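You operate a simulated robot arm through the tools that you are given. There is no shell and no other tool.

You run a simulated robot arm. Do the job below in one go: nothing can be reset, and whatever is moved stays where it is left.

TASK
Warm the electric wax pot and brush wax over the beige clay bar.
Fine: plug in before switching on; the teal brush goes back, the socket ends off, the lid shut.

The check looks at the end state, three seconds after you hand in, the way a careful person would. Anything else that was tipped, shoved, dropped, spilled or broken makes it a failure. A push-on lid holds only when it is set on centred and level and pressed home; a screw cap is set on level and turned clockwise until tight.

THE ROBOT
A 7-joint arm with a two-finger parallel gripper, fixed in place. Base frame: the origin is on the floor under the middle of its stand, x ahead of it, y to its left, z up. Readings come in m, rad, newtons and seconds.
With the tool pointing down near the work surface it reaches from about 0.44 to 0.92 m from the base axis. Its first joint turns from -2.496 to 2.496 rad. Payload 3 kg.
Tool frame: the origin (TCP) lies between the finger pads and is the grasp point; the fingertips stand 0.03 m ahead of it; z points along the fingers, y is the line along which they close. The gripper opens to 0.094 m. The fingers are 0.028 m wide and 0.01 m thick; the gripper's body (0.05 by 0.096 m) begins 0.055 m behind the TCP.
Orientation is that of the tool frame in the base frame, as [roll, pitch, yaw] about the fixed x, y, z axes, in that order (R = Rz(yaw) Ry(pitch) Rx(roll)). With the fingers straight down and closing along the base's y, the tool's x points along the base's -x, its y along +y and its z along -z.

THE INTERFACE
- The arm moves only by the tool apply_moves. Its arguments are lists of equal length, an entry for each row: "delta_pos": the shift along the tool's x, y, z in units of 400 mm (1.0 is 400 mm), a list of three; "rotation": the turn, a rotation vector about the tool's x, y, z in units of 90 degrees (1.0 is 90 degrees), a list of three; "grip": the closure, from 0 (fully open) to 1 (shut). In form: {"delta_pos": [[dx, dy, dz], ...], "rotation": [[rx, ry, rz], ...], "grip": [grip, ...]}. A call has 1 to 20 rows; each row is the pose to reach, as a shift and turn from the pose commanded when the call began, along the tool's axes at that moment. A call with a number of a shift or a turn outside -1 to 1 is refused whole. Rows are played at 5 a second. More than 0.05 m and 0.15 rad between two rows, or a gripper value outside its range, and nothing of the call is played. A pose out of reach is approached as far as the arm can. The call stops where the force on the tool passes 40 N (or 10 N more than at its start, if that is more) or the arm is blocked; 0.2 s more then pass. The fingers move at their own pace (about 0.072 m/s each) and stop on an object; they squeeze with about 44 N. The grip force told is the motor's: it shows also when the fingers shut on nothing. Time passes only in rows, and 0.2 s behind the last, so rows that repeat a pose let the fingers close. It gives the time, the measured TCP pose, the force on the tool (base axes), the opening and the grip force at its end, in the units of the frame above (readings bear some noise), with the torque about the TCP (base axes, N m) and any sound that the robot's microphone picked up.
- Cameras (640 x 400 px; columns grow to the right, rows downward): "scene" is fixed at [0.2211, -0.6489, 1.3728]; the picture's right is [0.85, -0.52, 0.00], its down [-0.16, -0.26, -0.95] and it looks along [0.50, 0.81, -0.31] (base axes); focal length 366 px, centre (320, 200). "wrist" rides on the gripper at [0.076, 0.014, -0.102] in the tool frame; the picture's right is [-0.18, 0.98, 0.00], its down [-0.75, -0.14, -0.64] and it looks along [-0.63, -0.12, 0.77] (tool axes); focal length 243 px, centre (320, 200). There is no depth. A picture from a camera that has moved, and an enlarged one, comes with that camera's place and axes in the base frame and with its lens.
- snapshot(camera): a new picture of that camera. No time passes.
- enlarge(camera, box): a new picture of the part [left, top, right, bottom] of that camera's present view, enlarged. No time passes.
- job_done(): hands the job in; it is judged then, once.

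Places have to be worked out from the pictures, the camera data and where the tool is seen. Open the gripper and draw the arm clear of the work before you hand the job in, unless the task says otherwise.

The tools are called after "Call:" as a command line: name --argument value ..., lists and objects as JSON in quotes. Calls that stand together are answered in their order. apply_moves: Moves the arm, as the interface text tells. Its arguments: {"type":"object","properties":{"delta_pos":{"type":"array"},"rotation":{"type":"array"},"grip":{"type":"array"}},"required":["delta_pos","rotation","grip"]} The other tools are called the same way: snapshot (camera) takes a picture; enlarge (camera, box) takes an enlarged picture of a part of a camera's view; job_done () hands the job in.

At the start:

```text
clock: 0.0
tool_pos: [0.4979, 0.288, 1.1355]
tcp_rot: [-3.141, -0.001, -3.141]
wrist_force: [0.2, -0.6, 0.6]
wrist_torque: [-0.04, 0.0, -0.01]
grip_width: 0.0941
finger_force: 0.1
```

scene: 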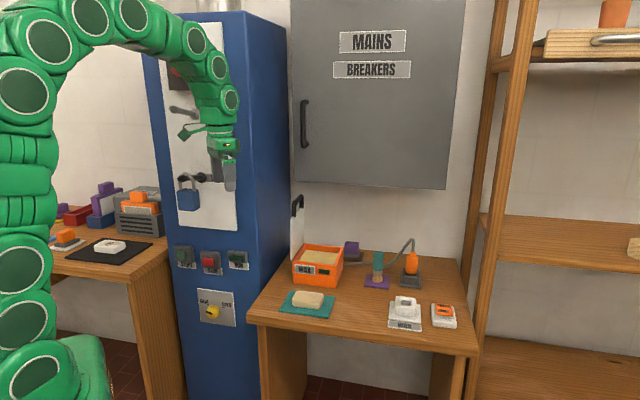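
wrist: 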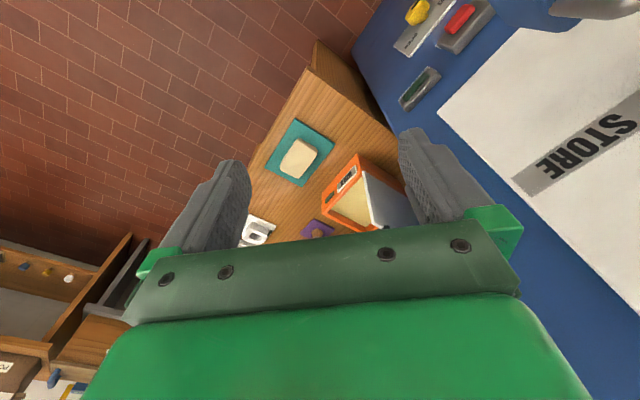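

I'll start by looking closely at the work area before moving anything.

Call:
enlarge --camera "scene" --box '[240, 180, 480, 340]'

Call:
enlarge --camera "scene" --box '[280, 230, 380, 330]'

Call:
enlarge --camera "scene" --box '[360, 230, 480, 340]'

Call:
enlarge --camera "scene" --box '[140, 80, 300, 340]'

Call:
enlarge --camera "scene" --box '[40, 160, 200, 280]'

Call:
enlarge --camera "wrist" --box '[200, 80, 440, 260]'

```text
2.50 times, centred on (360, 260) of scene
camera zoom: at [0.2211, -0.6489, 1.3728], right [0.85, -0.52, 0.0], down [-0.16, -0.26, -0.95], along [0.5, 0.81, -0.31], focal length 916 px, centre (220, 50)
```

zoom: 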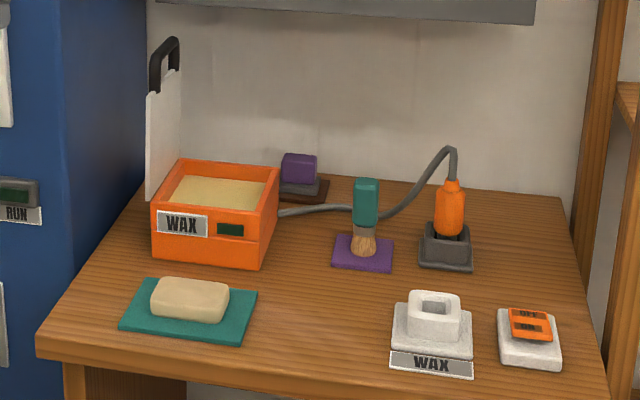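

```text
4.00 times, centred on (330, 280) of scene
camera zoom: at [0.2211, -0.6489, 1.3728], right [0.85, -0.52, 0.0], down [-0.16, -0.26, -0.95], along [0.5, 0.81, -0.31], focal length 1466 px, centre (280, -120)
```

zoom: 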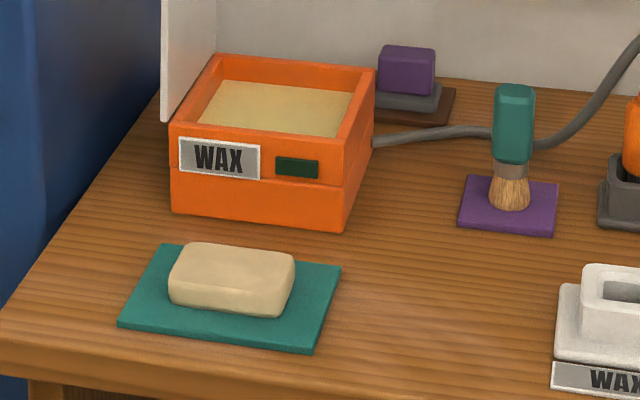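

```text
3.64 times, centred on (420, 285) of scene
camera zoom: at [0.2211, -0.6489, 1.3728], right [0.85, -0.52, 0.0], down [-0.16, -0.26, -0.95], along [0.5, 0.81, -0.31], focal length 1332 px, centre (-44, -109)
```

zoom: 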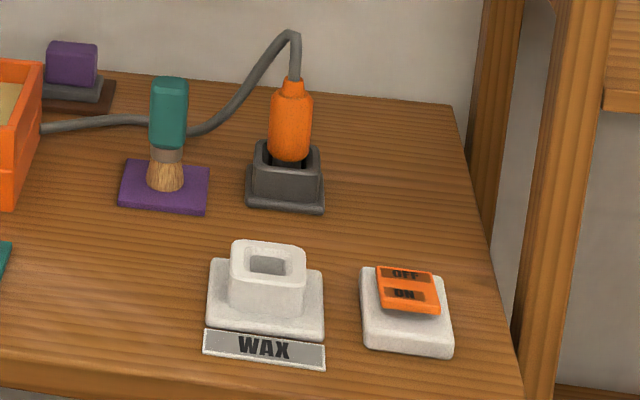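

```text
1.54 times, centred on (220, 210) of scene
camera zoom: at [0.2211, -0.6489, 1.3728], right [0.85, -0.52, 0.0], down [-0.16, -0.26, -0.95], along [0.5, 0.81, -0.31], focal length 564 px, centre (474, 185)
```

zoom: 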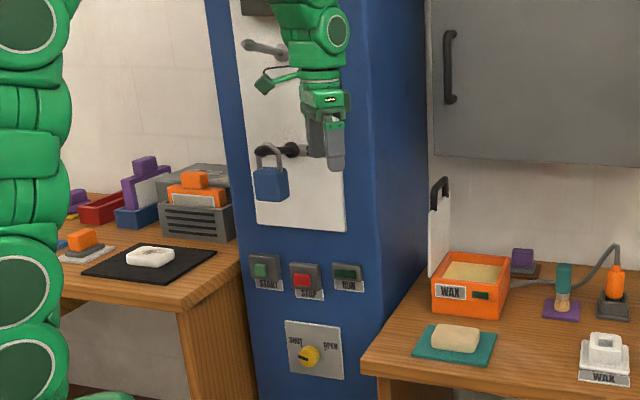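

```text
3.33 times, centred on (120, 220) of scene
camera zoom: at [0.2211, -0.6489, 1.3728], right [0.85, -0.52, 0.0], down [-0.16, -0.26, -0.95], along [0.5, 0.81, -0.31], focal length 1221 px, centre (987, 133)
```

zoom: 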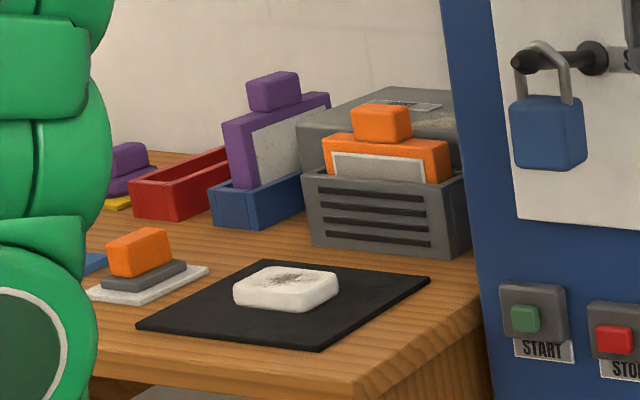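

```text
2.22 times, centred on (320, 170) of wrist
camera zoom: at [0.4204, 0.3016, 1.2385], right [0.18, 0.98, 0.0], down [0.75, -0.14, 0.64], along [0.63, -0.12, -0.77], focal length 539 px, centre (320, 267)
```

zoom: 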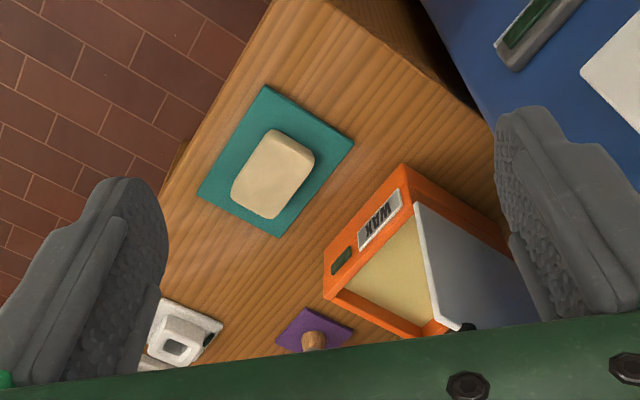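

The table stands at about z 0.72 and is turned roughly -43° from the base. The pot is near (0.8,0.33), the clay near (0.70,0.20), the brush near (0.97,0.19), the plug holder near (1.07,0.13), the socket near (0.91,0.0) and the switch near (1.0,-0.07). I'm moving away from the cabinet to a viewpoint where the wrist camera can see the table.

Call:
apply_moves --delta_pos '[[-0.025, -0.07, 0.02], [-0.05, -0.14, 0.04], [-0.075, -0.21, 0.06], [-0.1, -0.28, 0.08], [-0.125, -0.35, 0.1], [-0.15, -0.42, 0.12], [-0.175, -0.49, 0.14], [-0.2, -0.56, 0.16], [-0.225, -0.63, 0.18], [-0.25, -0.7, 0.2]]' --rotation '[[0, 0, 0], [0, 0, 0], [0, 0, 0], [0, 0, 0], [0, 0, 0], [0, 0, 0], [0, 0, 0], [0, 0, 0], [0, 0, 0], [0, 0, 0]]' --grip '[0, 0, 0, 0, 0, 0, 0, 0, 0, 0]'

```text
clock: 2.2
tool_pos: [0.5984, 0.006, 1.0564]
tcp_rot: [3.141, 0.0, 3.141]
wrist_force: [0.2, 0.2, -0.6]
wrist_torque: [0.02, -0.03, -0.04]
grip_width: 0.094
finger_force: 0.1
```

I'm at (0.598,0.006,1.056) with no contact, so I'll check both cameras.

Call:
snapshot --camera "wrist"

Call:
snapshot --camera "scene"

Call:
enlarge --camera "wrist" --box '[220, 80, 420, 220]'

```text
taken
camera wrist: at [0.521, 0.02, 1.1587], right [0.18, 0.98, 0.0], down [0.75, -0.14, 0.64], along [0.63, -0.12, -0.77], focal length 243 px, centre (320, 200)
```

wrist: 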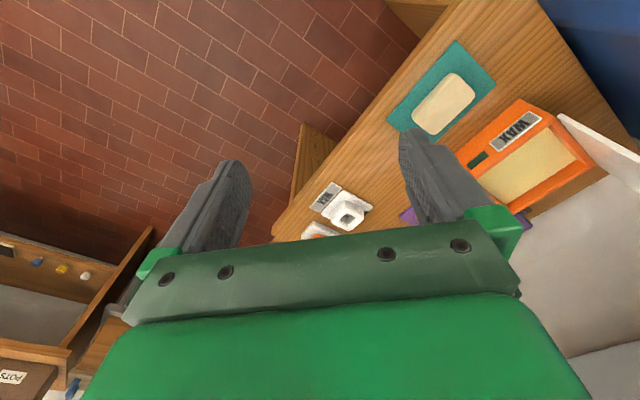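

```text
taken
```

scene: 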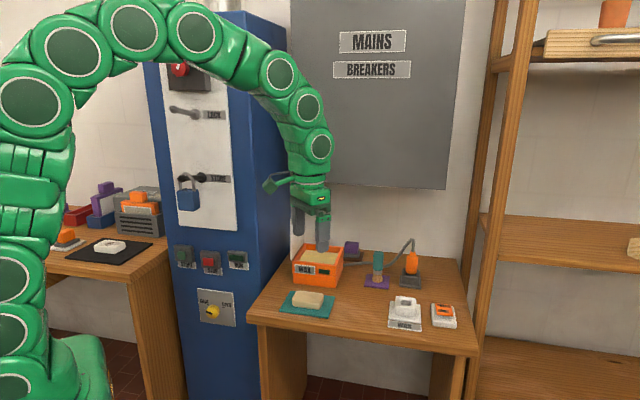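

```text
2.86 times, centred on (320, 150) of wrist
camera zoom: at [0.521, 0.02, 1.1587], right [0.18, 0.98, 0.0], down [0.75, -0.14, 0.64], along [0.63, -0.12, -0.77], focal length 693 px, centre (320, 343)
```

zoom: 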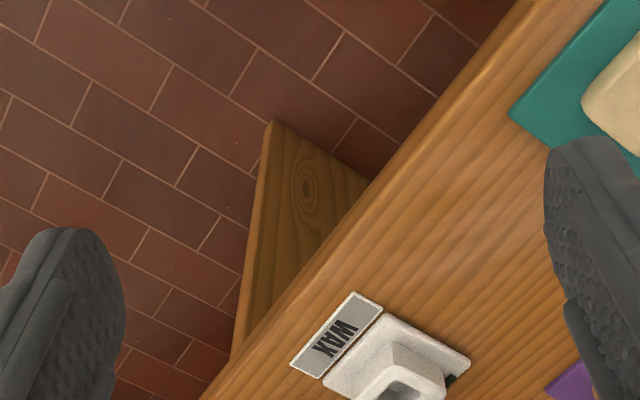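

The socket, its WAX label and the pot are visible, but the gripper hides the rest. I'll turn the tool by about +47° to square it with the table and move further over it for a better view.

Call:
apply_moves --delta_pos '[[-0.0625, 0, -0.005], [-0.125, 0, -0.01], [-0.1875, -0.005, -0.02], [-0.25, -0.01, -0.03], [-0.3125, -0.01, -0.04], [-0.375, -0.015, -0.05], [-0.4375, -0.015, -0.06], [-0.5, -0.015, -0.06]]' --rotation '[[0, 0, -0.065], [0, 0, -0.13], [0, 0, -0.195], [0, 0, -0.26], [0, 0, -0.325], [0, 0, -0.39], [0, 0, -0.455], [0, 0, -0.522]]' --grip '[0, 0, 0, 0, 0, 0, 0, 0]'

Call:
snapshot --camera "wrist"

Call:
snapshot --camera "scene"

```text
clock: 4.0
tool_pos: [0.8001, 0.0017, 1.0789]
tcp_rot: [-3.14, 0.0, -2.321]
wrist_force: [-1.0, -0.7, 0.0]
wrist_torque: [0.01, 0.01, 0.02]
grip_width: 0.0941
finger_force: 0.2
```

```text
taken
camera wrist: at [0.7363, -0.045, 1.1811], right [-0.59, 0.8, 0.0], down [0.62, 0.46, 0.64], along [0.52, 0.38, -0.77], focal length 243 px, centre (320, 200)
```

wrist: 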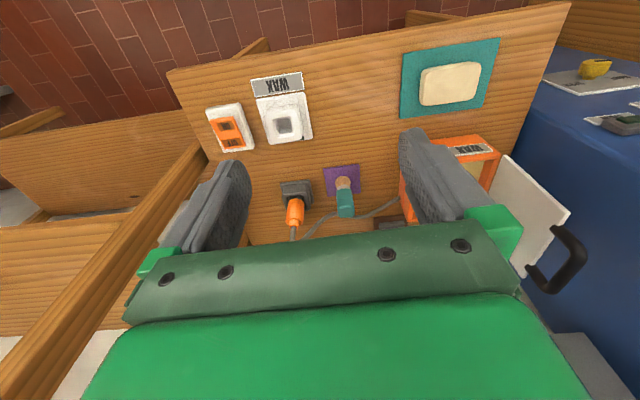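

```text
taken
```

scene: 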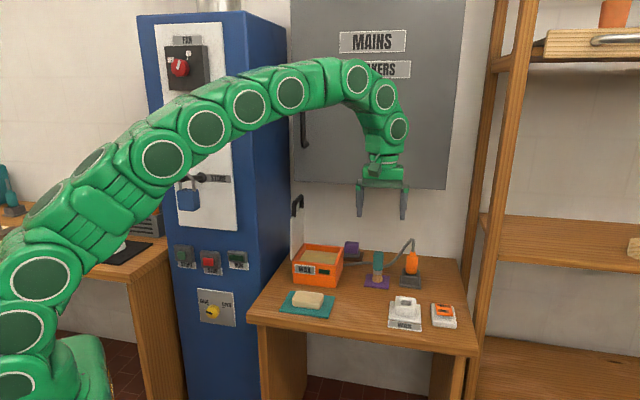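

This view shows the whole table: switch, socket, plug holder, brush, clay, pot and open lid. I'll enlarge it piece by piece.

Call:
enlarge --camera "wrist" --box '[200, 60, 330, 160]'

Call:
enlarge --camera "wrist" --box '[260, 150, 400, 250]'

Call:
enlarge --camera "wrist" --box '[400, 100, 600, 300]'

Call:
enlarge --camera "wrist" --box '[390, 30, 510, 120]'

Call:
enlarge --camera "scene" --box '[280, 190, 360, 290]'

Call:
enlarge --camera "scene" --box '[385, 290, 465, 335]'

```text
4.00 times, centred on (265, 110) of wrist
camera zoom: at [0.7363, -0.045, 1.1811], right [-0.59, 0.8, 0.0], down [0.62, 0.46, 0.64], along [0.52, 0.38, -0.77], focal length 970 px, centre (540, 560)
```

zoom: 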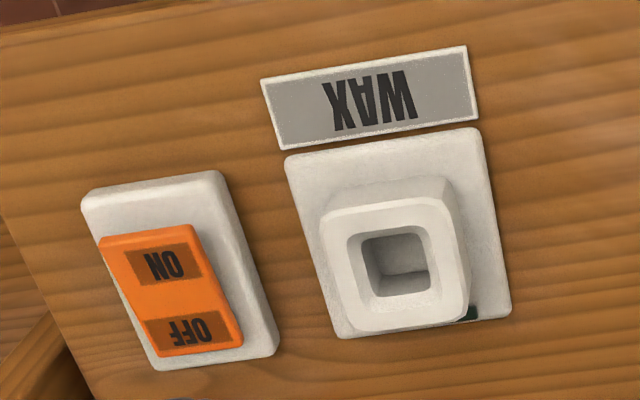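

```text
4.00 times, centred on (330, 200) of wrist
camera zoom: at [0.7363, -0.045, 1.1811], right [-0.59, 0.8, 0.0], down [0.62, 0.46, 0.64], along [0.52, 0.38, -0.77], focal length 970 px, centre (280, 200)
```

zoom: 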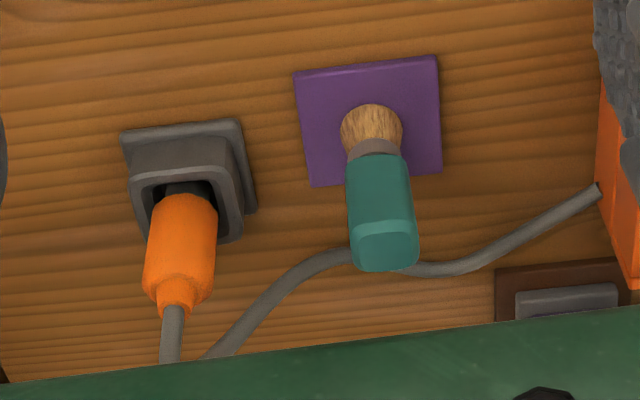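

```text
2.00 times, centred on (500, 200) of wrist
camera zoom: at [0.7363, -0.045, 1.1811], right [-0.59, 0.8, 0.0], down [0.62, 0.46, 0.64], along [0.52, 0.38, -0.77], focal length 485 px, centre (-40, 200)
```

zoom: 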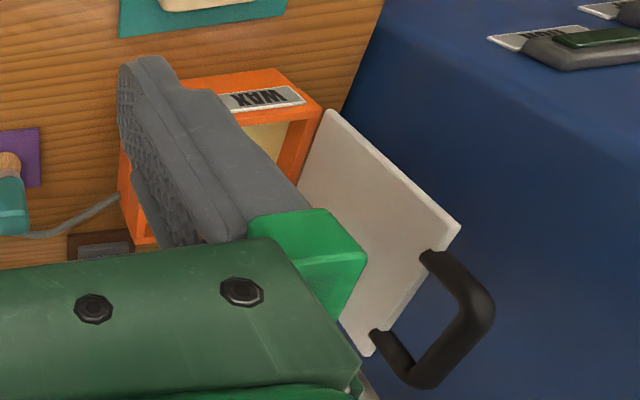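

```text
4.44 times, centred on (450, 75) of wrist
camera zoom: at [0.7363, -0.045, 1.1811], right [-0.59, 0.8, 0.0], down [0.62, 0.46, 0.64], along [0.52, 0.38, -0.77], focal length 1078 px, centre (-258, 756)
```

zoom: 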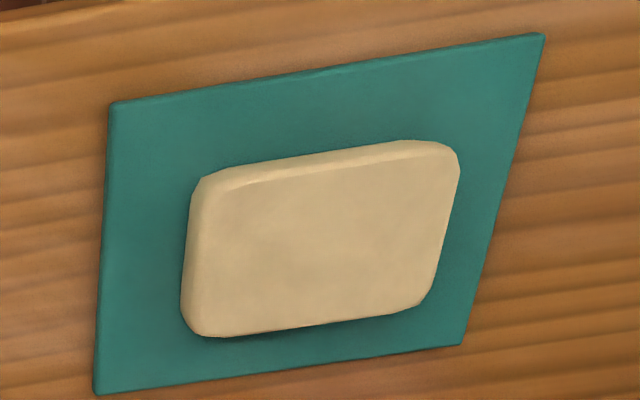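

```text
4.00 times, centred on (320, 240) of scene
camera zoom: at [0.2211, -0.6489, 1.3728], right [0.85, -0.52, 0.0], down [-0.16, -0.26, -0.95], along [0.5, 0.81, -0.31], focal length 1466 px, centre (320, 40)
```

zoom: 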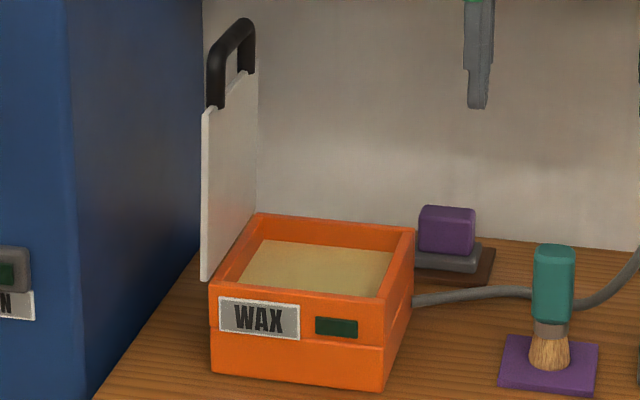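

```text
8.00 times, centred on (425, 312) of scene
camera zoom: at [0.2211, -0.6489, 1.3728], right [0.85, -0.52, 0.0], down [-0.16, -0.26, -0.95], along [0.5, 0.81, -0.31], focal length 2931 px, centre (-520, -700)
```

zoom: 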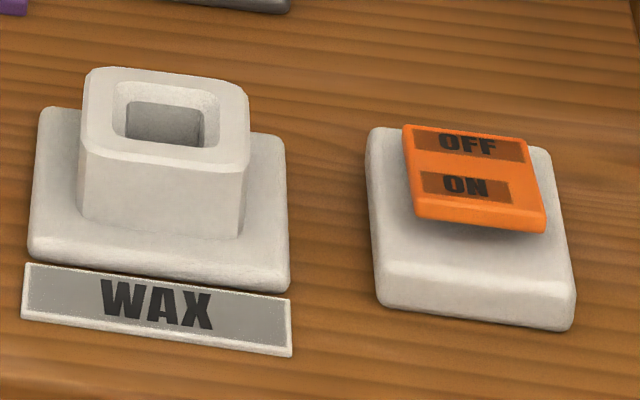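

The rocker is OFF, with its ON end raised. The plug axis is at about (1.062,0.129) with its body spanning z 0.76–0.82, and the socket hole is at about (0.921,0.009) with its rim at z 0.757; both are square at 45°. The plug is far out, so I'll tilt the tool forward 50° and go to a pre-grasp point 15 cm back from it.

Call:
apply_moves --delta_pos '[[-0.039, -0.025, 0.046], [-0.078, -0.05, 0.091], [-0.118, -0.076, 0.137], [-0.157, -0.101, 0.182], [-0.196, -0.126, 0.228], [-0.235, -0.151, 0.274], [-0.274, -0.176, 0.319], [-0.314, -0.202, 0.365], [-0.353, -0.227, 0.41], [-0.392, -0.252, 0.456]]' --rotation '[[0.001, -0.0556, 0.0021], [0.002, -0.1112, 0.0042], [0.003, -0.1667, 0.0063], [0.004, -0.2223, 0.0084], [0.005, -0.2779, 0.0105], [0.006, -0.3335, 0.0126], [0.007, -0.3891, 0.0147], [0.008, -0.4446, 0.0168], [0.009, -0.5002, 0.0189], [0.0098, -0.5558, 0.021]]' --grip '[0, 0, 0, 0, 0, 0, 0, 0, 0, 0]'

Call:
snapshot --camera "wrist"

Call:
snapshot --camera "scene"

```text
clock: 6.2
tool_pos: [0.9784, 0.0479, 0.8997]
tcp_rot: [3.141, 0.875, -2.357]
wrist_force: [-0.1, -0.7, 1.1]
wrist_torque: [-0.01, 0.0, 0.0]
grip_width: 0.0938
finger_force: 0.0
```

```text
taken
camera wrist: at [0.8769, -0.0326, 0.9067], right [-0.61, 0.78, 0.14], down [0.09, -0.11, 0.99], along [0.79, 0.62, -0.01], focal length 243 px, centre (320, 200)
```

wrist: 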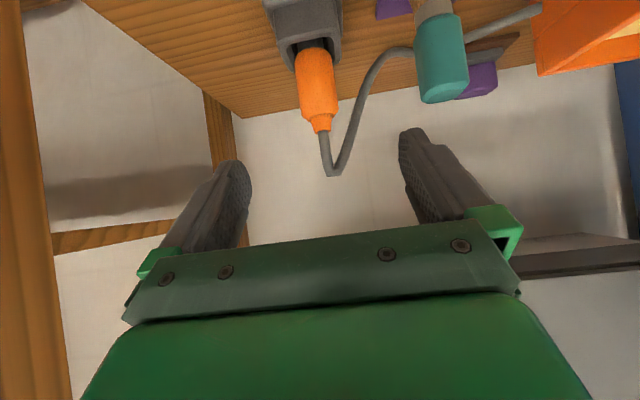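

```text
taken
```

scene: 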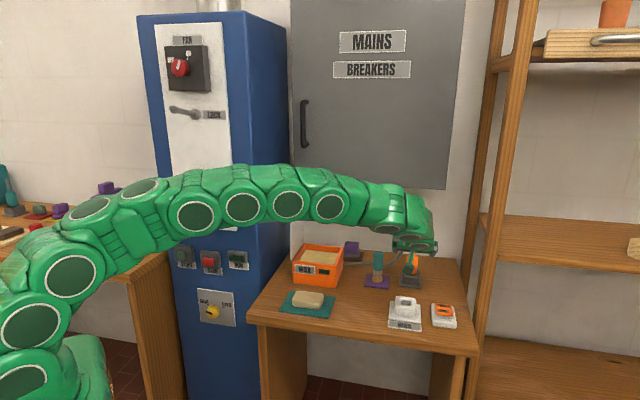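

The pre-grasp pose was reached and the plug lines up laterally with the tool. I'll narrow the fingers to about 6.5 cm to stay clear of the cable and brush, then advance 12 cm towards the plug.

Call:
apply_moves --delta_pos '[[0, 0, 0.03], [0, 0, 0.08], [0, 0, 0.13], [0, 0, 0.18], [0, 0, 0.23], [0, 0, 0.27], [0, 0, 0.3]]' --rotation '[[0, 0, 0], [0, 0, 0], [0, 0, 0], [0, 0, 0], [0, 0, 0], [0, 0, 0], [0, 0, 0]]' --grip '[0.31, 0.31, 0.31, 0.31, 0.31, 0.31, 0.31]'

Call:
snapshot --camera "wrist"

Call:
enlarge --camera "scene" --box '[350, 210, 470, 310]'

```text
clock: 7.8
tool_pos: [1.044, 0.1125, 0.8198]
tcp_rot: [3.14, 0.874, -2.358]
wrist_force: [0.2, -0.1, 0.9]
wrist_torque: [0.0, 0.0, 0.0]
grip_width: 0.0647
finger_force: 0.0
```

```text
taken
camera wrist: at [0.9425, 0.0315, 0.8276], right [-0.61, 0.78, 0.14], down [0.1, -0.11, 0.99], along [0.79, 0.62, -0.01], focal length 243 px, centre (320, 200)
```

wrist: 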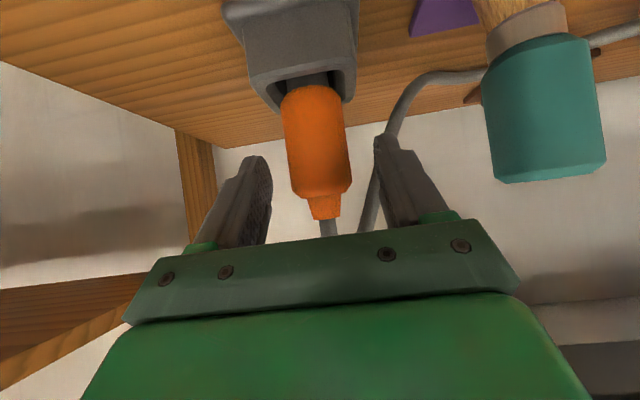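

```text
4.00 times, centred on (410, 260) of scene
camera zoom: at [0.2211, -0.6489, 1.3728], right [0.85, -0.52, 0.0], down [-0.16, -0.26, -0.95], along [0.5, 0.81, -0.31], focal length 1466 px, centre (-40, -40)
```

zoom: 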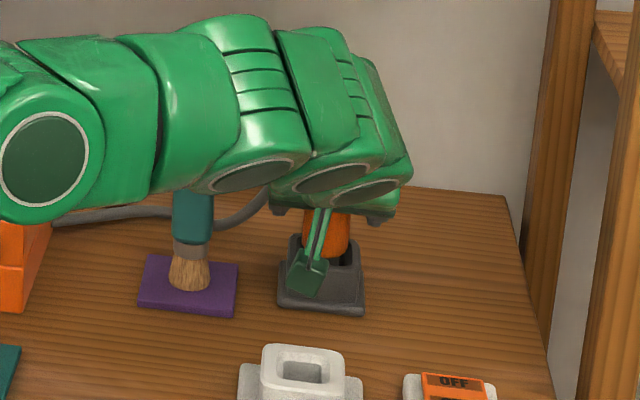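

The plug sits centred between the fingers with about 2.5 cm left to go. I'll advance the last 3 cm and close on it.

Call:
apply_moves --delta_pos '[[0, 0, 0.03], [0, 0, 0.06], [0, 0, 0.077], [0, 0, 0.077], [0, 0, 0.077], [0, 0, 0.077], [0, 0, 0.077], [0, 0, 0.077]]' --rotation '[[0, 0, 0], [0, 0, 0], [0, 0, 0], [0, 0, 0], [0, 0, 0], [0, 0, 0], [0, 0, 0], [0, 0, 0]]' --grip '[0.31, 0.31, 0.31, 0.31, 0.6, 1, 1, 1]'

Call:
snapshot --camera "wrist"

Call:
enlarge --camera "scene" --box '[350, 210, 470, 310]'

```text
clock: 9.6
tool_pos: [1.054, 0.1258, 0.798]
tcp_rot: [-3.141, 0.872, -2.359]
wrist_force: [0.0, -0.6, 0.3]
wrist_torque: [0.02, -0.01, -0.01]
grip_width: 0.0409
finger_force: 43.8
out of reach, approached as far as the arm can: row 3, 4, 5, 6, 7, 8
```

```text
taken
camera wrist: at [0.953, 0.0463, 0.8049], right [-0.61, 0.78, 0.14], down [0.09, -0.11, 0.99], along [0.79, 0.62, -0.01], focal length 243 px, centre (320, 200)
```

wrist: 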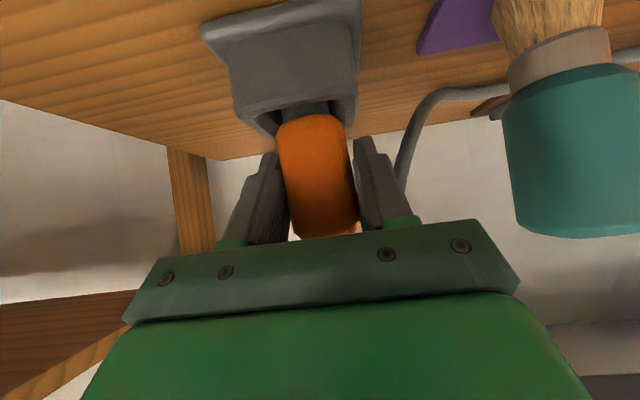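

```text
4.00 times, centred on (410, 260) of scene
camera zoom: at [0.2211, -0.6489, 1.3728], right [0.85, -0.52, 0.0], down [-0.16, -0.26, -0.95], along [0.5, 0.81, -0.31], focal length 1466 px, centre (-40, -40)
```

zoom: 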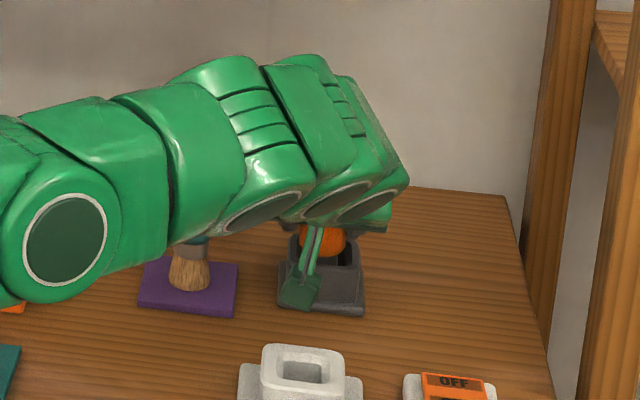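

The plug is gripped at 41 mm opening, but the arm reports it is at its reach limit. I'll send one zero-move row to learn whether the commanded pose was clipped.

Call:
apply_moves --delta_pos '[[0, 0, 0]]' --rotation '[[0, 0, 0]]' --grip '[1]'

```text
clock: 10.0
tool_pos: [1.0544, 0.1263, 0.7968]
tcp_rot: [3.141, 0.873, -2.357]
wrist_force: [0.4, -0.2, 0.9]
wrist_torque: [-0.01, 0.02, 0.0]
grip_width: 0.0412
finger_force: 43.9
```

A zero move isn't flagged, so the commanded pose matches the real one. I'm now lifting the plug straight up a little and watching the force and reach.

Call:
apply_moves --delta_pos '[[-0.0096, 0, -0.008], [-0.0192, 0, -0.016], [-0.0288, 0, -0.0241], [-0.0384, 0, -0.0321]]' --rotation '[[0, 0, 0], [0, 0, 0], [0, 0, 0], [0, 0, 0]]' --grip '[1, 1, 1, 1]'

Call:
snapshot --camera "wrist"

```text
clock: 11.0
tool_pos: [1.053, 0.1268, 0.8165]
tcp_rot: [-3.141, 0.874, -2.357]
wrist_force: [-0.5, 0.4, -0.7]
wrist_torque: [0.02, 0.01, 0.02]
grip_width: 0.0411
finger_force: 43.9
```

```text
taken
camera wrist: at [0.9519, 0.046, 0.8237], right [-0.61, 0.78, 0.14], down [0.1, -0.1, 0.99], along [0.79, 0.62, -0.01], focal length 243 px, centre (320, 200)
```

wrist: 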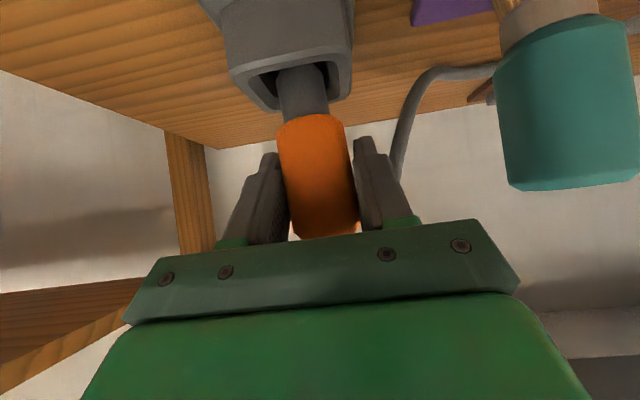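

The plug rises freely and shows a dark pin block under the orange body. I'll lift another 4 cm.

Call:
apply_moves --delta_pos '[[-0.0153, 0, -0.0128], [-0.0307, 0, -0.0257], [-0.046, 0, -0.0385], [-0.0614, 0, -0.0513], [-0.0767, 0, -0.0642]]' --rotation '[[0, 0, 0], [0, 0, 0], [0, 0, 0], [0, 0, 0], [0, 0, 0]]' --grip '[1, 1, 1, 1, 1]'

Call:
snapshot --camera "wrist"

Call:
enlarge --camera "scene" --box '[350, 210, 470, 310]'

```text
clock: 12.2
tool_pos: [1.0557, 0.127, 0.857]
tcp_rot: [3.141, 0.873, -2.359]
wrist_force: [0.0, -0.3, -0.8]
wrist_torque: [0.01, 0.0, -0.01]
grip_width: 0.0406
finger_force: 43.7
```

```text
taken
camera wrist: at [0.954, 0.0466, 0.8645], right [-0.61, 0.78, 0.14], down [0.09, -0.11, 0.99], along [0.79, 0.62, -0.01], focal length 243 px, centre (320, 200)
```

wrist: 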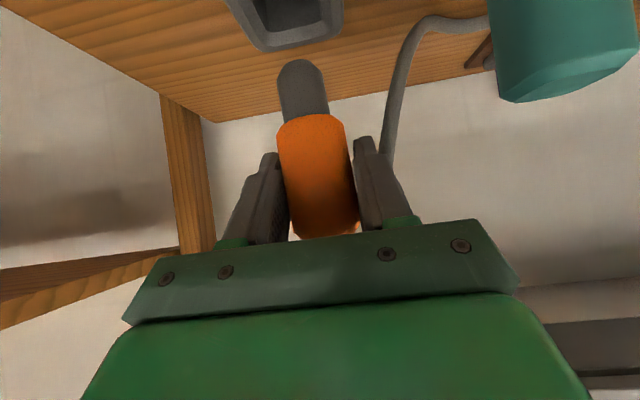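

```text
4.00 times, centred on (410, 260) of scene
camera zoom: at [0.2211, -0.6489, 1.3728], right [0.85, -0.52, 0.0], down [-0.16, -0.26, -0.95], along [0.5, 0.81, -0.31], focal length 1466 px, centre (-40, -40)
```

zoom: 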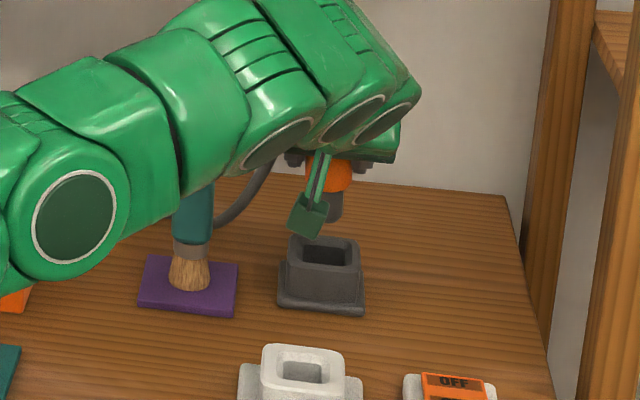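

The plug is clear of its holder with the cable trailing behind it, and the brush is untouched. I'll zoom in on the held plug to fix its exact offset from the tool before moving over the socket.

Call:
enlarge --camera "scene" --box '[415, 240, 455, 270]'

Call:
enlarge --camera "wrist" --box '[220, 0, 400, 110]'

Call:
enlarge --camera "scene" --box '[410, 270, 480, 310]'

```text
13.33 times, centred on (435, 255) of scene
camera zoom: at [0.2211, -0.6489, 1.3728], right [0.85, -0.52, 0.0], down [-0.16, -0.26, -0.95], along [0.5, 0.81, -0.31], focal length 4885 px, centre (-1213, -533)
```

zoom: 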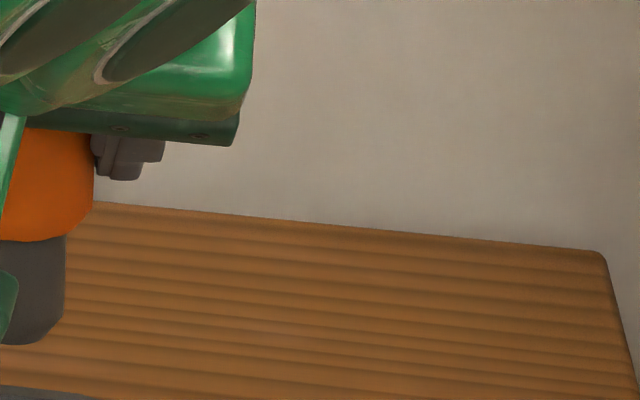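

```text
3.56 times, centred on (310, 55) of wrist
camera zoom: at [0.954, 0.0466, 0.8645], right [-0.61, 0.78, 0.14], down [0.09, -0.11, 0.99], along [0.79, 0.62, -0.01], focal length 863 px, centre (356, 716)
```

zoom: 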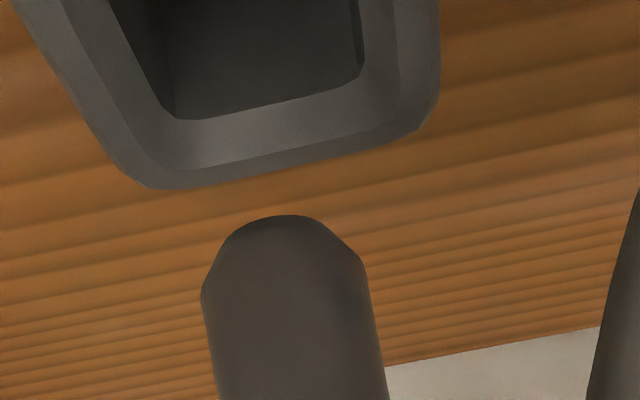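

```text
9.14 times, centred on (445, 290) of scene
camera zoom: at [0.2211, -0.6489, 1.3728], right [0.85, -0.52, 0.0], down [-0.16, -0.26, -0.95], along [0.5, 0.81, -0.31], focal length 3350 px, centre (-823, -623)
```

zoom: 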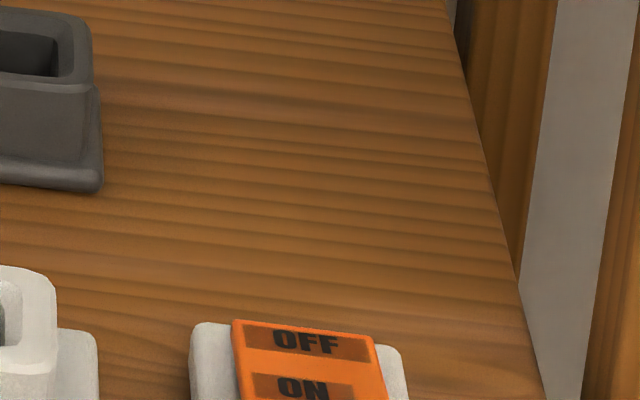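

The pin block is about 24 mm wide with a bevelled end. I'll zoom in on the empty holder and the socket in the same camera to get an accurate displacement between them.

Call:
enlarge --camera "scene" --box '[410, 260, 450, 295]'

Call:
enlarge --camera "scene" --box '[385, 290, 425, 325]'

```text
11.43 times, centred on (430, 278) of scene
camera zoom: at [0.2211, -0.6489, 1.3728], right [0.85, -0.52, 0.0], down [-0.16, -0.26, -0.95], along [0.5, 0.81, -0.31], focal length 4187 px, centre (-937, -686)
```

zoom: 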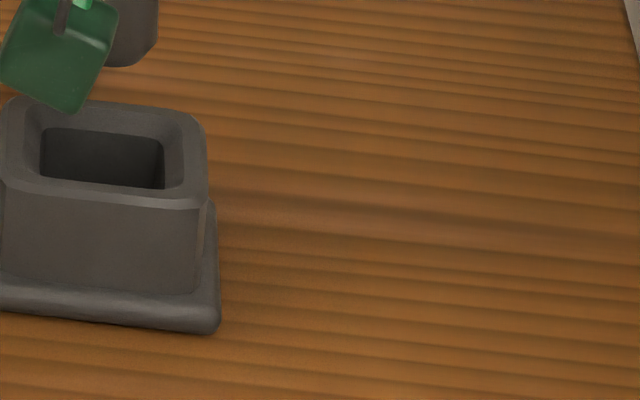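

```text
11.43 times, centred on (405, 308) of scene
camera zoom: at [0.2211, -0.6489, 1.3728], right [0.85, -0.52, 0.0], down [-0.16, -0.26, -0.95], along [0.5, 0.81, -0.31], focal length 4187 px, centre (-651, -1029)
```

zoom: 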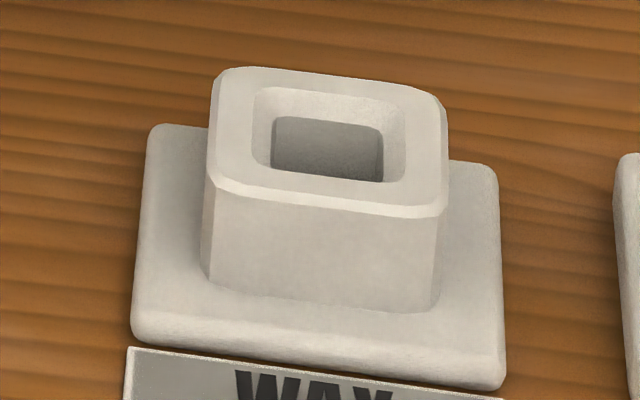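

The socket hole narrows from about 38 mm at the rim to 28 mm, centred at (0.921,0.008), so the lead-in is generous. The cable could sweep across the brush, so I'll first raise the plug while drawing it partway forward, then look.

Call:
apply_moves --delta_pos '[[0.008, 0, -0.05], [0.006, 0, -0.1], [0.004, 0, -0.15], [0.002, 0, -0.2], [0, 0, -0.25]]' --rotation '[[0, 0, 0], [0, 0, 0], [0, 0, 0], [0, 0, 0], [0, 0, 0]]' --grip '[1, 1, 1, 1, 1]'

Call:
snapshot --camera "wrist"

Call:
enlarge --camera "scene" --box '[310, 180, 470, 320]'

```text
clock: 13.4
tool_pos: [0.9988, 0.074, 0.9218]
tcp_rot: [-3.141, 0.873, -2.356]
wrist_force: [0.4, -0.4, -2.1]
wrist_torque: [-0.03, 0.01, 0.04]
grip_width: 0.041
finger_force: 44.0
```

```text
taken
camera wrist: at [0.8977, -0.0067, 0.9287], right [-0.61, 0.78, 0.14], down [0.09, -0.11, 0.99], along [0.79, 0.62, -0.01], focal length 243 px, centre (320, 200)
```

wrist: 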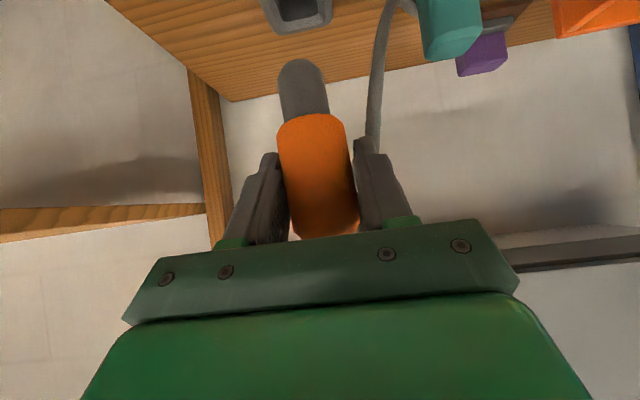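

```text
2.86 times, centred on (390, 250) of scene
camera zoom: at [0.2211, -0.6489, 1.3728], right [0.85, -0.52, 0.0], down [-0.16, -0.26, -0.95], along [0.5, 0.81, -0.31], focal length 1047 px, centre (120, 57)
```

zoom: 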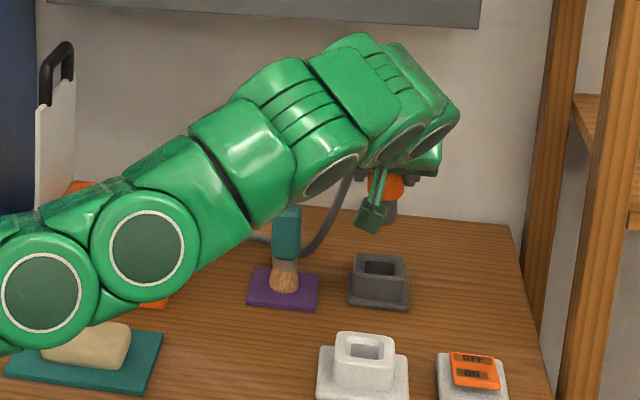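

The plug moves smoothly and the brush still stands upright, with the cable hanging just behind it. I'll go half the remaining distance slowly and check the brush again.

Call:
apply_moves --delta_pos '[[0.0239, 0.0026, -0.0285], [0.0478, 0.0052, -0.0569], [0.0716, 0.0077, -0.0854], [0.0955, 0.0103, -0.1138]]' --rotation '[[0, 0, 0], [0, 0, 0], [0, 0, 0], [0, 0, 0]]' --grip '[1, 1, 1, 1]'

Call:
snapshot --camera "wrist"

Call:
enlarge --camera "scene" --box '[350, 210, 450, 310]'

```text
clock: 14.4
tool_pos: [0.9543, 0.0344, 0.9213]
tcp_rot: [3.141, 0.873, -2.357]
wrist_force: [-0.4, -0.2, -0.1]
wrist_torque: [-0.01, 0.03, 0.0]
grip_width: 0.0409
finger_force: 44.3
```

```text
taken
camera wrist: at [0.8525, -0.0468, 0.9283], right [-0.61, 0.78, 0.14], down [0.09, -0.11, 0.99], along [0.79, 0.62, -0.01], focal length 243 px, centre (320, 200)
```

wrist: 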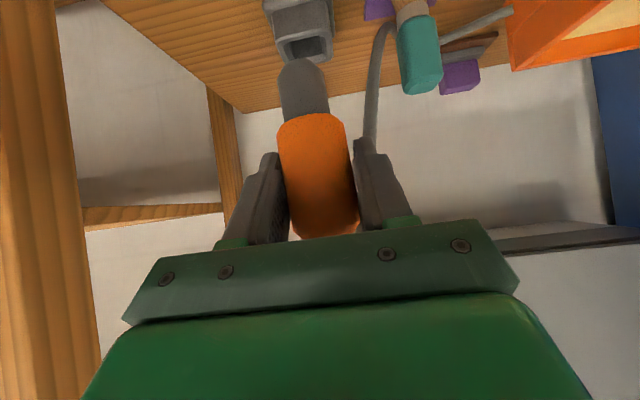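

```text
4.00 times, centred on (400, 260) of scene
camera zoom: at [0.2211, -0.6489, 1.3728], right [0.85, -0.52, 0.0], down [-0.16, -0.26, -0.95], along [0.5, 0.81, -0.31], focal length 1466 px, centre (0, -40)
```

zoom: 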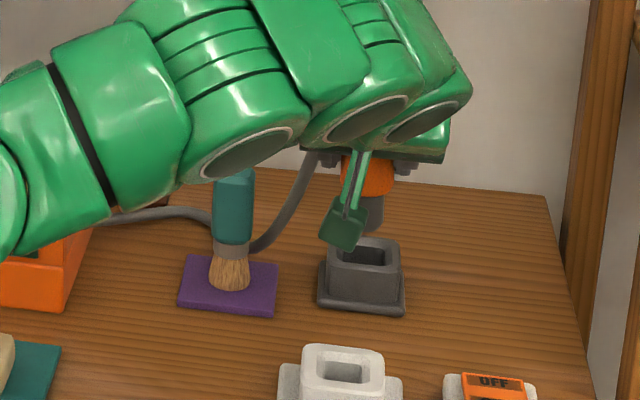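

The cable is now close to the brush, so I'll zoom in to see whether it touches before going on.

Call:
enlarge --camera "wrist" --box '[340, 0, 500, 110]'

Call:
enlarge --camera "scene" --box '[355, 235, 415, 290]'

```text
3.64 times, centred on (420, 55) of wrist
camera zoom: at [0.8525, -0.0468, 0.9283], right [-0.61, 0.78, 0.14], down [0.09, -0.11, 0.99], along [0.79, 0.62, -0.01], focal length 882 px, centre (-44, 727)
```

zoom: 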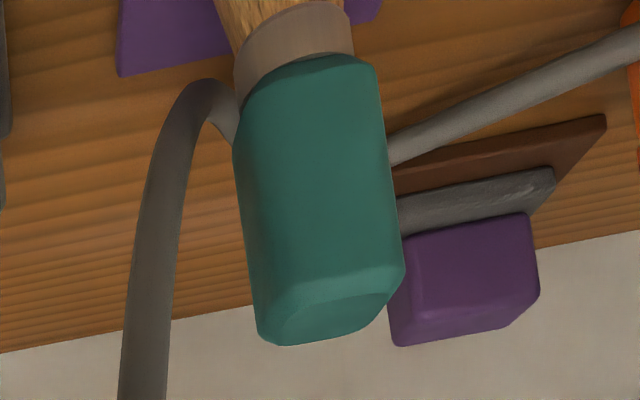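

```text
7.27 times, centred on (385, 262) of scene
camera zoom: at [0.2211, -0.6489, 1.3728], right [0.85, -0.52, 0.0], down [-0.16, -0.26, -0.95], along [0.5, 0.81, -0.31], focal length 2664 px, centre (-153, -254)
```

zoom: 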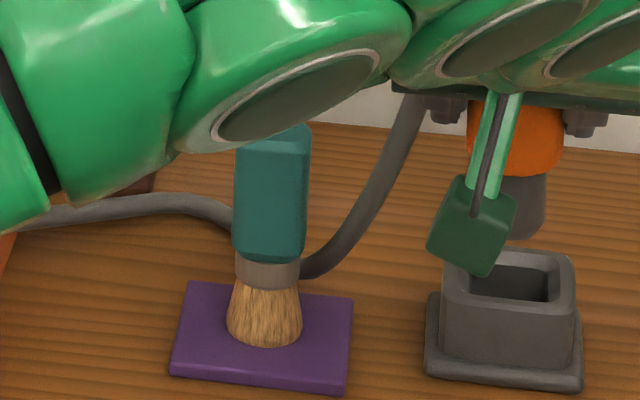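

The brush stands upright with the cable passing behind it. I'll continue in a short 2 cm step and re-check it.

Call:
apply_moves --delta_pos '[[0.0239, 0.0026, -0.0285], [0.0478, 0.0052, -0.0569]]' --rotation '[[0, 0, 0], [0, 0, 0]]' --grip '[1, 1]'

Call:
enlarge --camera "wrist" --box '[320, 0, 480, 110]'

Call:
enlarge --camera "scene" --box '[355, 235, 415, 290]'

```text
clock: 15.0
tool_pos: [0.9498, 0.0129, 0.9228]
tcp_rot: [-3.141, 0.872, -2.356]
wrist_force: [0.8, 0.1, -0.2]
wrist_torque: [-0.03, 0.02, -0.01]
grip_width: 0.0408
finger_force: 43.8
out of reach, approached as far as the arm can: row 1, 2
```

```text
3.64 times, centred on (400, 55) of wrist
camera zoom: at [0.8489, -0.0677, 0.9299], right [-0.61, 0.78, 0.14], down [0.09, -0.11, 0.99], along [0.79, 0.62, -0.01], focal length 882 px, centre (29, 727)
```

zoom: 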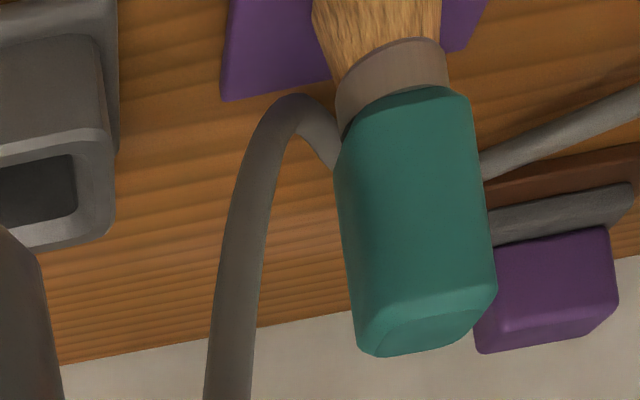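

```text
7.27 times, centred on (385, 262) of scene
camera zoom: at [0.2211, -0.6489, 1.3728], right [0.85, -0.52, 0.0], down [-0.16, -0.26, -0.95], along [0.5, 0.81, -0.31], focal length 2664 px, centre (-153, -254)
```

zoom: 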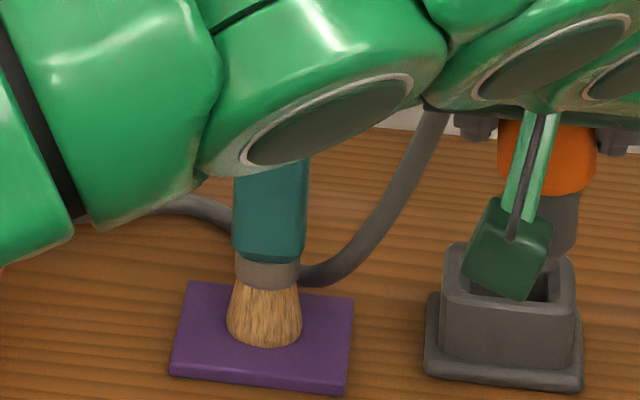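

The brush is unaffected, but the arm hit a joint limit at (0.950,0.013,0.923), even though that is closer in. I'll probe for a way around it in free air, first by lowering 4 cm.

Call:
apply_moves --delta_pos '[[0.0192, 0, 0.0161], [0.0383, 0, 0.0321], [0.0575, 0, 0.0482], [0.0766, 0, 0.0642]]' --rotation '[[0, 0, 0], [0, 0, 0], [0, 0, 0], [0, 0, 0]]' --grip '[1, 1, 1, 1]'

Call:
snapshot --camera "scene"

```text
clock: 16.0
tool_pos: [0.9536, 0.0121, 0.8805]
tcp_rot: [3.139, 0.873, -2.358]
wrist_force: [0.0, 0.8, -0.3]
wrist_torque: [0.02, -0.03, -0.02]
grip_width: 0.0409
finger_force: 43.8
out of reach, approached as far as the arm can: row 4
```

```text
taken
```

scene: 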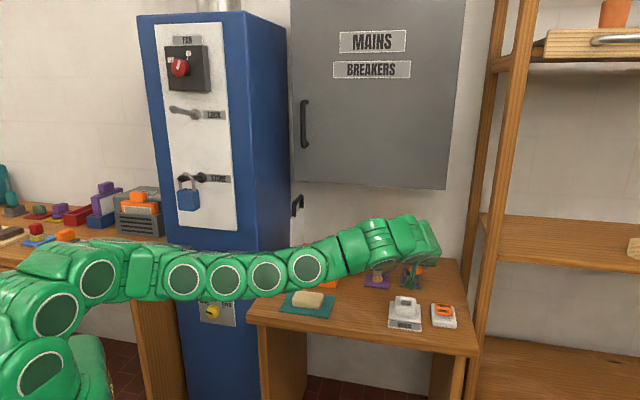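

The body seems to be round, so it can be gripped from any side, and the limit comes from my 45° side-on tilt. I'll retrace to the holder, set the plug back, and re-grip it with the tool tilted radially, starting with the retrace.

Call:
apply_moves --delta_pos '[[-0.0493, 0.0075, 0.0204], [-0.0987, 0.015, 0.0408], [-0.148, 0.0224, 0.0612], [-0.1973, 0.0299, 0.0816]]' --rotation '[[0, 0, 0], [0, 0, 0], [0, 0, 0], [0, 0, 0]]' --grip '[1, 1, 1, 1]'

Call:
enlarge --camera "scene" --box '[310, 180, 470, 320]'

```text
clock: 17.0
tool_pos: [0.9998, 0.0712, 0.9229]
tcp_rot: [3.14, 0.873, -2.358]
wrist_force: [0.1, 1.0, -0.4]
wrist_torque: [0.0, -0.01, -0.02]
grip_width: 0.041
finger_force: 43.9
```

```text
2.86 times, centred on (390, 250) of scene
camera zoom: at [0.2211, -0.6489, 1.3728], right [0.85, -0.52, 0.0], down [-0.16, -0.26, -0.95], along [0.5, 0.81, -0.31], focal length 1047 px, centre (120, 57)
```

zoom: 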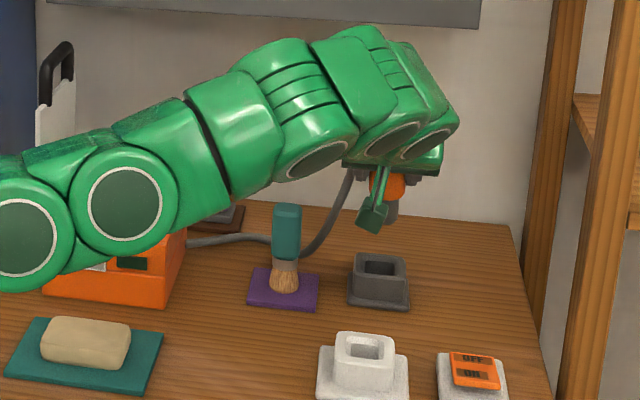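

On the way back the elbow settled into a different, higher posture. I'll retry the traverse to above the socket from here at constant height before committing to a re-grip.

Call:
apply_moves --delta_pos '[[0.0295, 0.0046, -0.0352], [0.059, 0.0092, -0.0704], [0.0885, 0.0138, -0.1057], [0.118, 0.0184, -0.1409], [0.1475, 0.023, -0.1761], [0.177, 0.0276, -0.2113]]' --rotation '[[0, 0, 0], [0, 0, 0], [0, 0, 0], [0, 0, 0], [0, 0, 0], [0, 0, 0]]' --grip '[1, 1, 1, 1, 1, 1]'

Call:
enlarge --camera "scene" --box '[310, 180, 470, 320]'

```text
clock: 18.4
tool_pos: [0.9475, 0.0002, 0.9262]
tcp_rot: [3.14, 0.872, -2.355]
wrist_force: [-0.1, 1.4, -0.7]
wrist_torque: [-0.01, 0.01, -0.02]
grip_width: 0.0411
finger_force: 43.8
out of reach, approached as far as the arm can: row 4, 5, 6
```

```text
2.86 times, centred on (390, 250) of scene
camera zoom: at [0.2211, -0.6489, 1.3728], right [0.85, -0.52, 0.0], down [-0.16, -0.26, -0.95], along [0.5, 0.81, -0.31], focal length 1047 px, centre (120, 57)
```

zoom: 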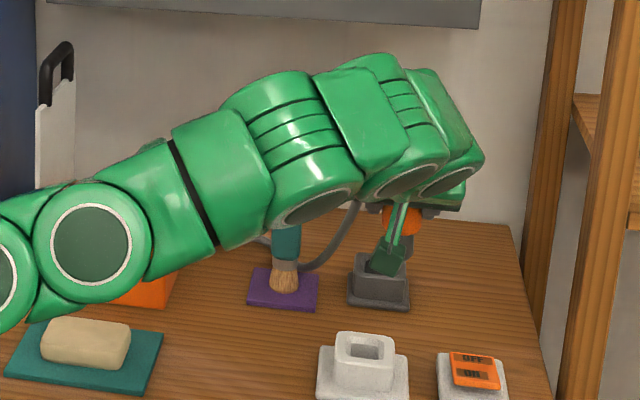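

The same limit appears, so I'm returning the plug to above its holder to re-grip with a radial tilt.

Call:
apply_moves --delta_pos '[[-0.0269, 0.0067, 0.0344], [-0.0537, 0.0134, 0.0687], [-0.0806, 0.0201, 0.1031], [-0.1074, 0.0268, 0.1374], [-0.1343, 0.0335, 0.1718], [-0.1343, 0.0335, 0.2232], [-0.1344, 0.0335, 0.2746], [-0.1345, 0.0335, 0.326], [-0.1346, 0.0335, 0.3774], [-0.1348, 0.0335, 0.4288]]' --rotation '[[0, 0, 0], [0, 0, 0], [0, 0, 0], [0, 0, 0], [0, 0, 0], [0, 0, 0], [0, 0, 0], [0, 0, 0], [0, 0, 0], [0, 0, 0]]' --grip '[1, 1, 1, 1, 1, 1, 1, 1, 1, 1]'

Call:
snapshot --camera "wrist"

Call:
enlarge --camera "scene" --box '[400, 225, 460, 295]'

```text
clock: 20.6
tool_pos: [1.0527, 0.129, 0.8579]
tcp_rot: [3.141, 0.873, -2.356]
wrist_force: [0.8, -0.4, -1.2]
wrist_torque: [-0.02, 0.01, 0.0]
grip_width: 0.0411
finger_force: 43.9
```

```text
taken
camera wrist: at [0.9526, 0.0496, 0.8656], right [-0.61, 0.78, 0.14], down [0.09, -0.11, 0.99], along [0.79, 0.62, -0.01], focal length 243 px, centre (320, 200)
```

wrist: 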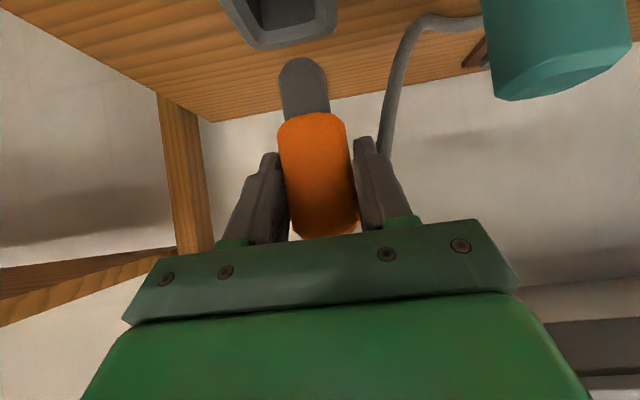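

```text
5.71 times, centred on (430, 260) of scene
camera zoom: at [0.2211, -0.6489, 1.3728], right [0.85, -0.52, 0.0], down [-0.16, -0.26, -0.95], along [0.5, 0.81, -0.31], focal length 2094 px, centre (-309, -143)
```

zoom: 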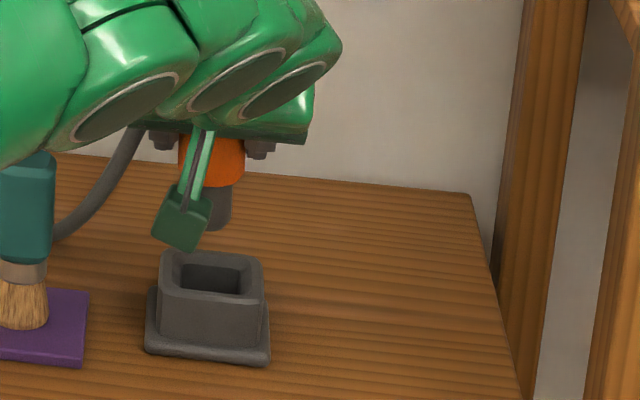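

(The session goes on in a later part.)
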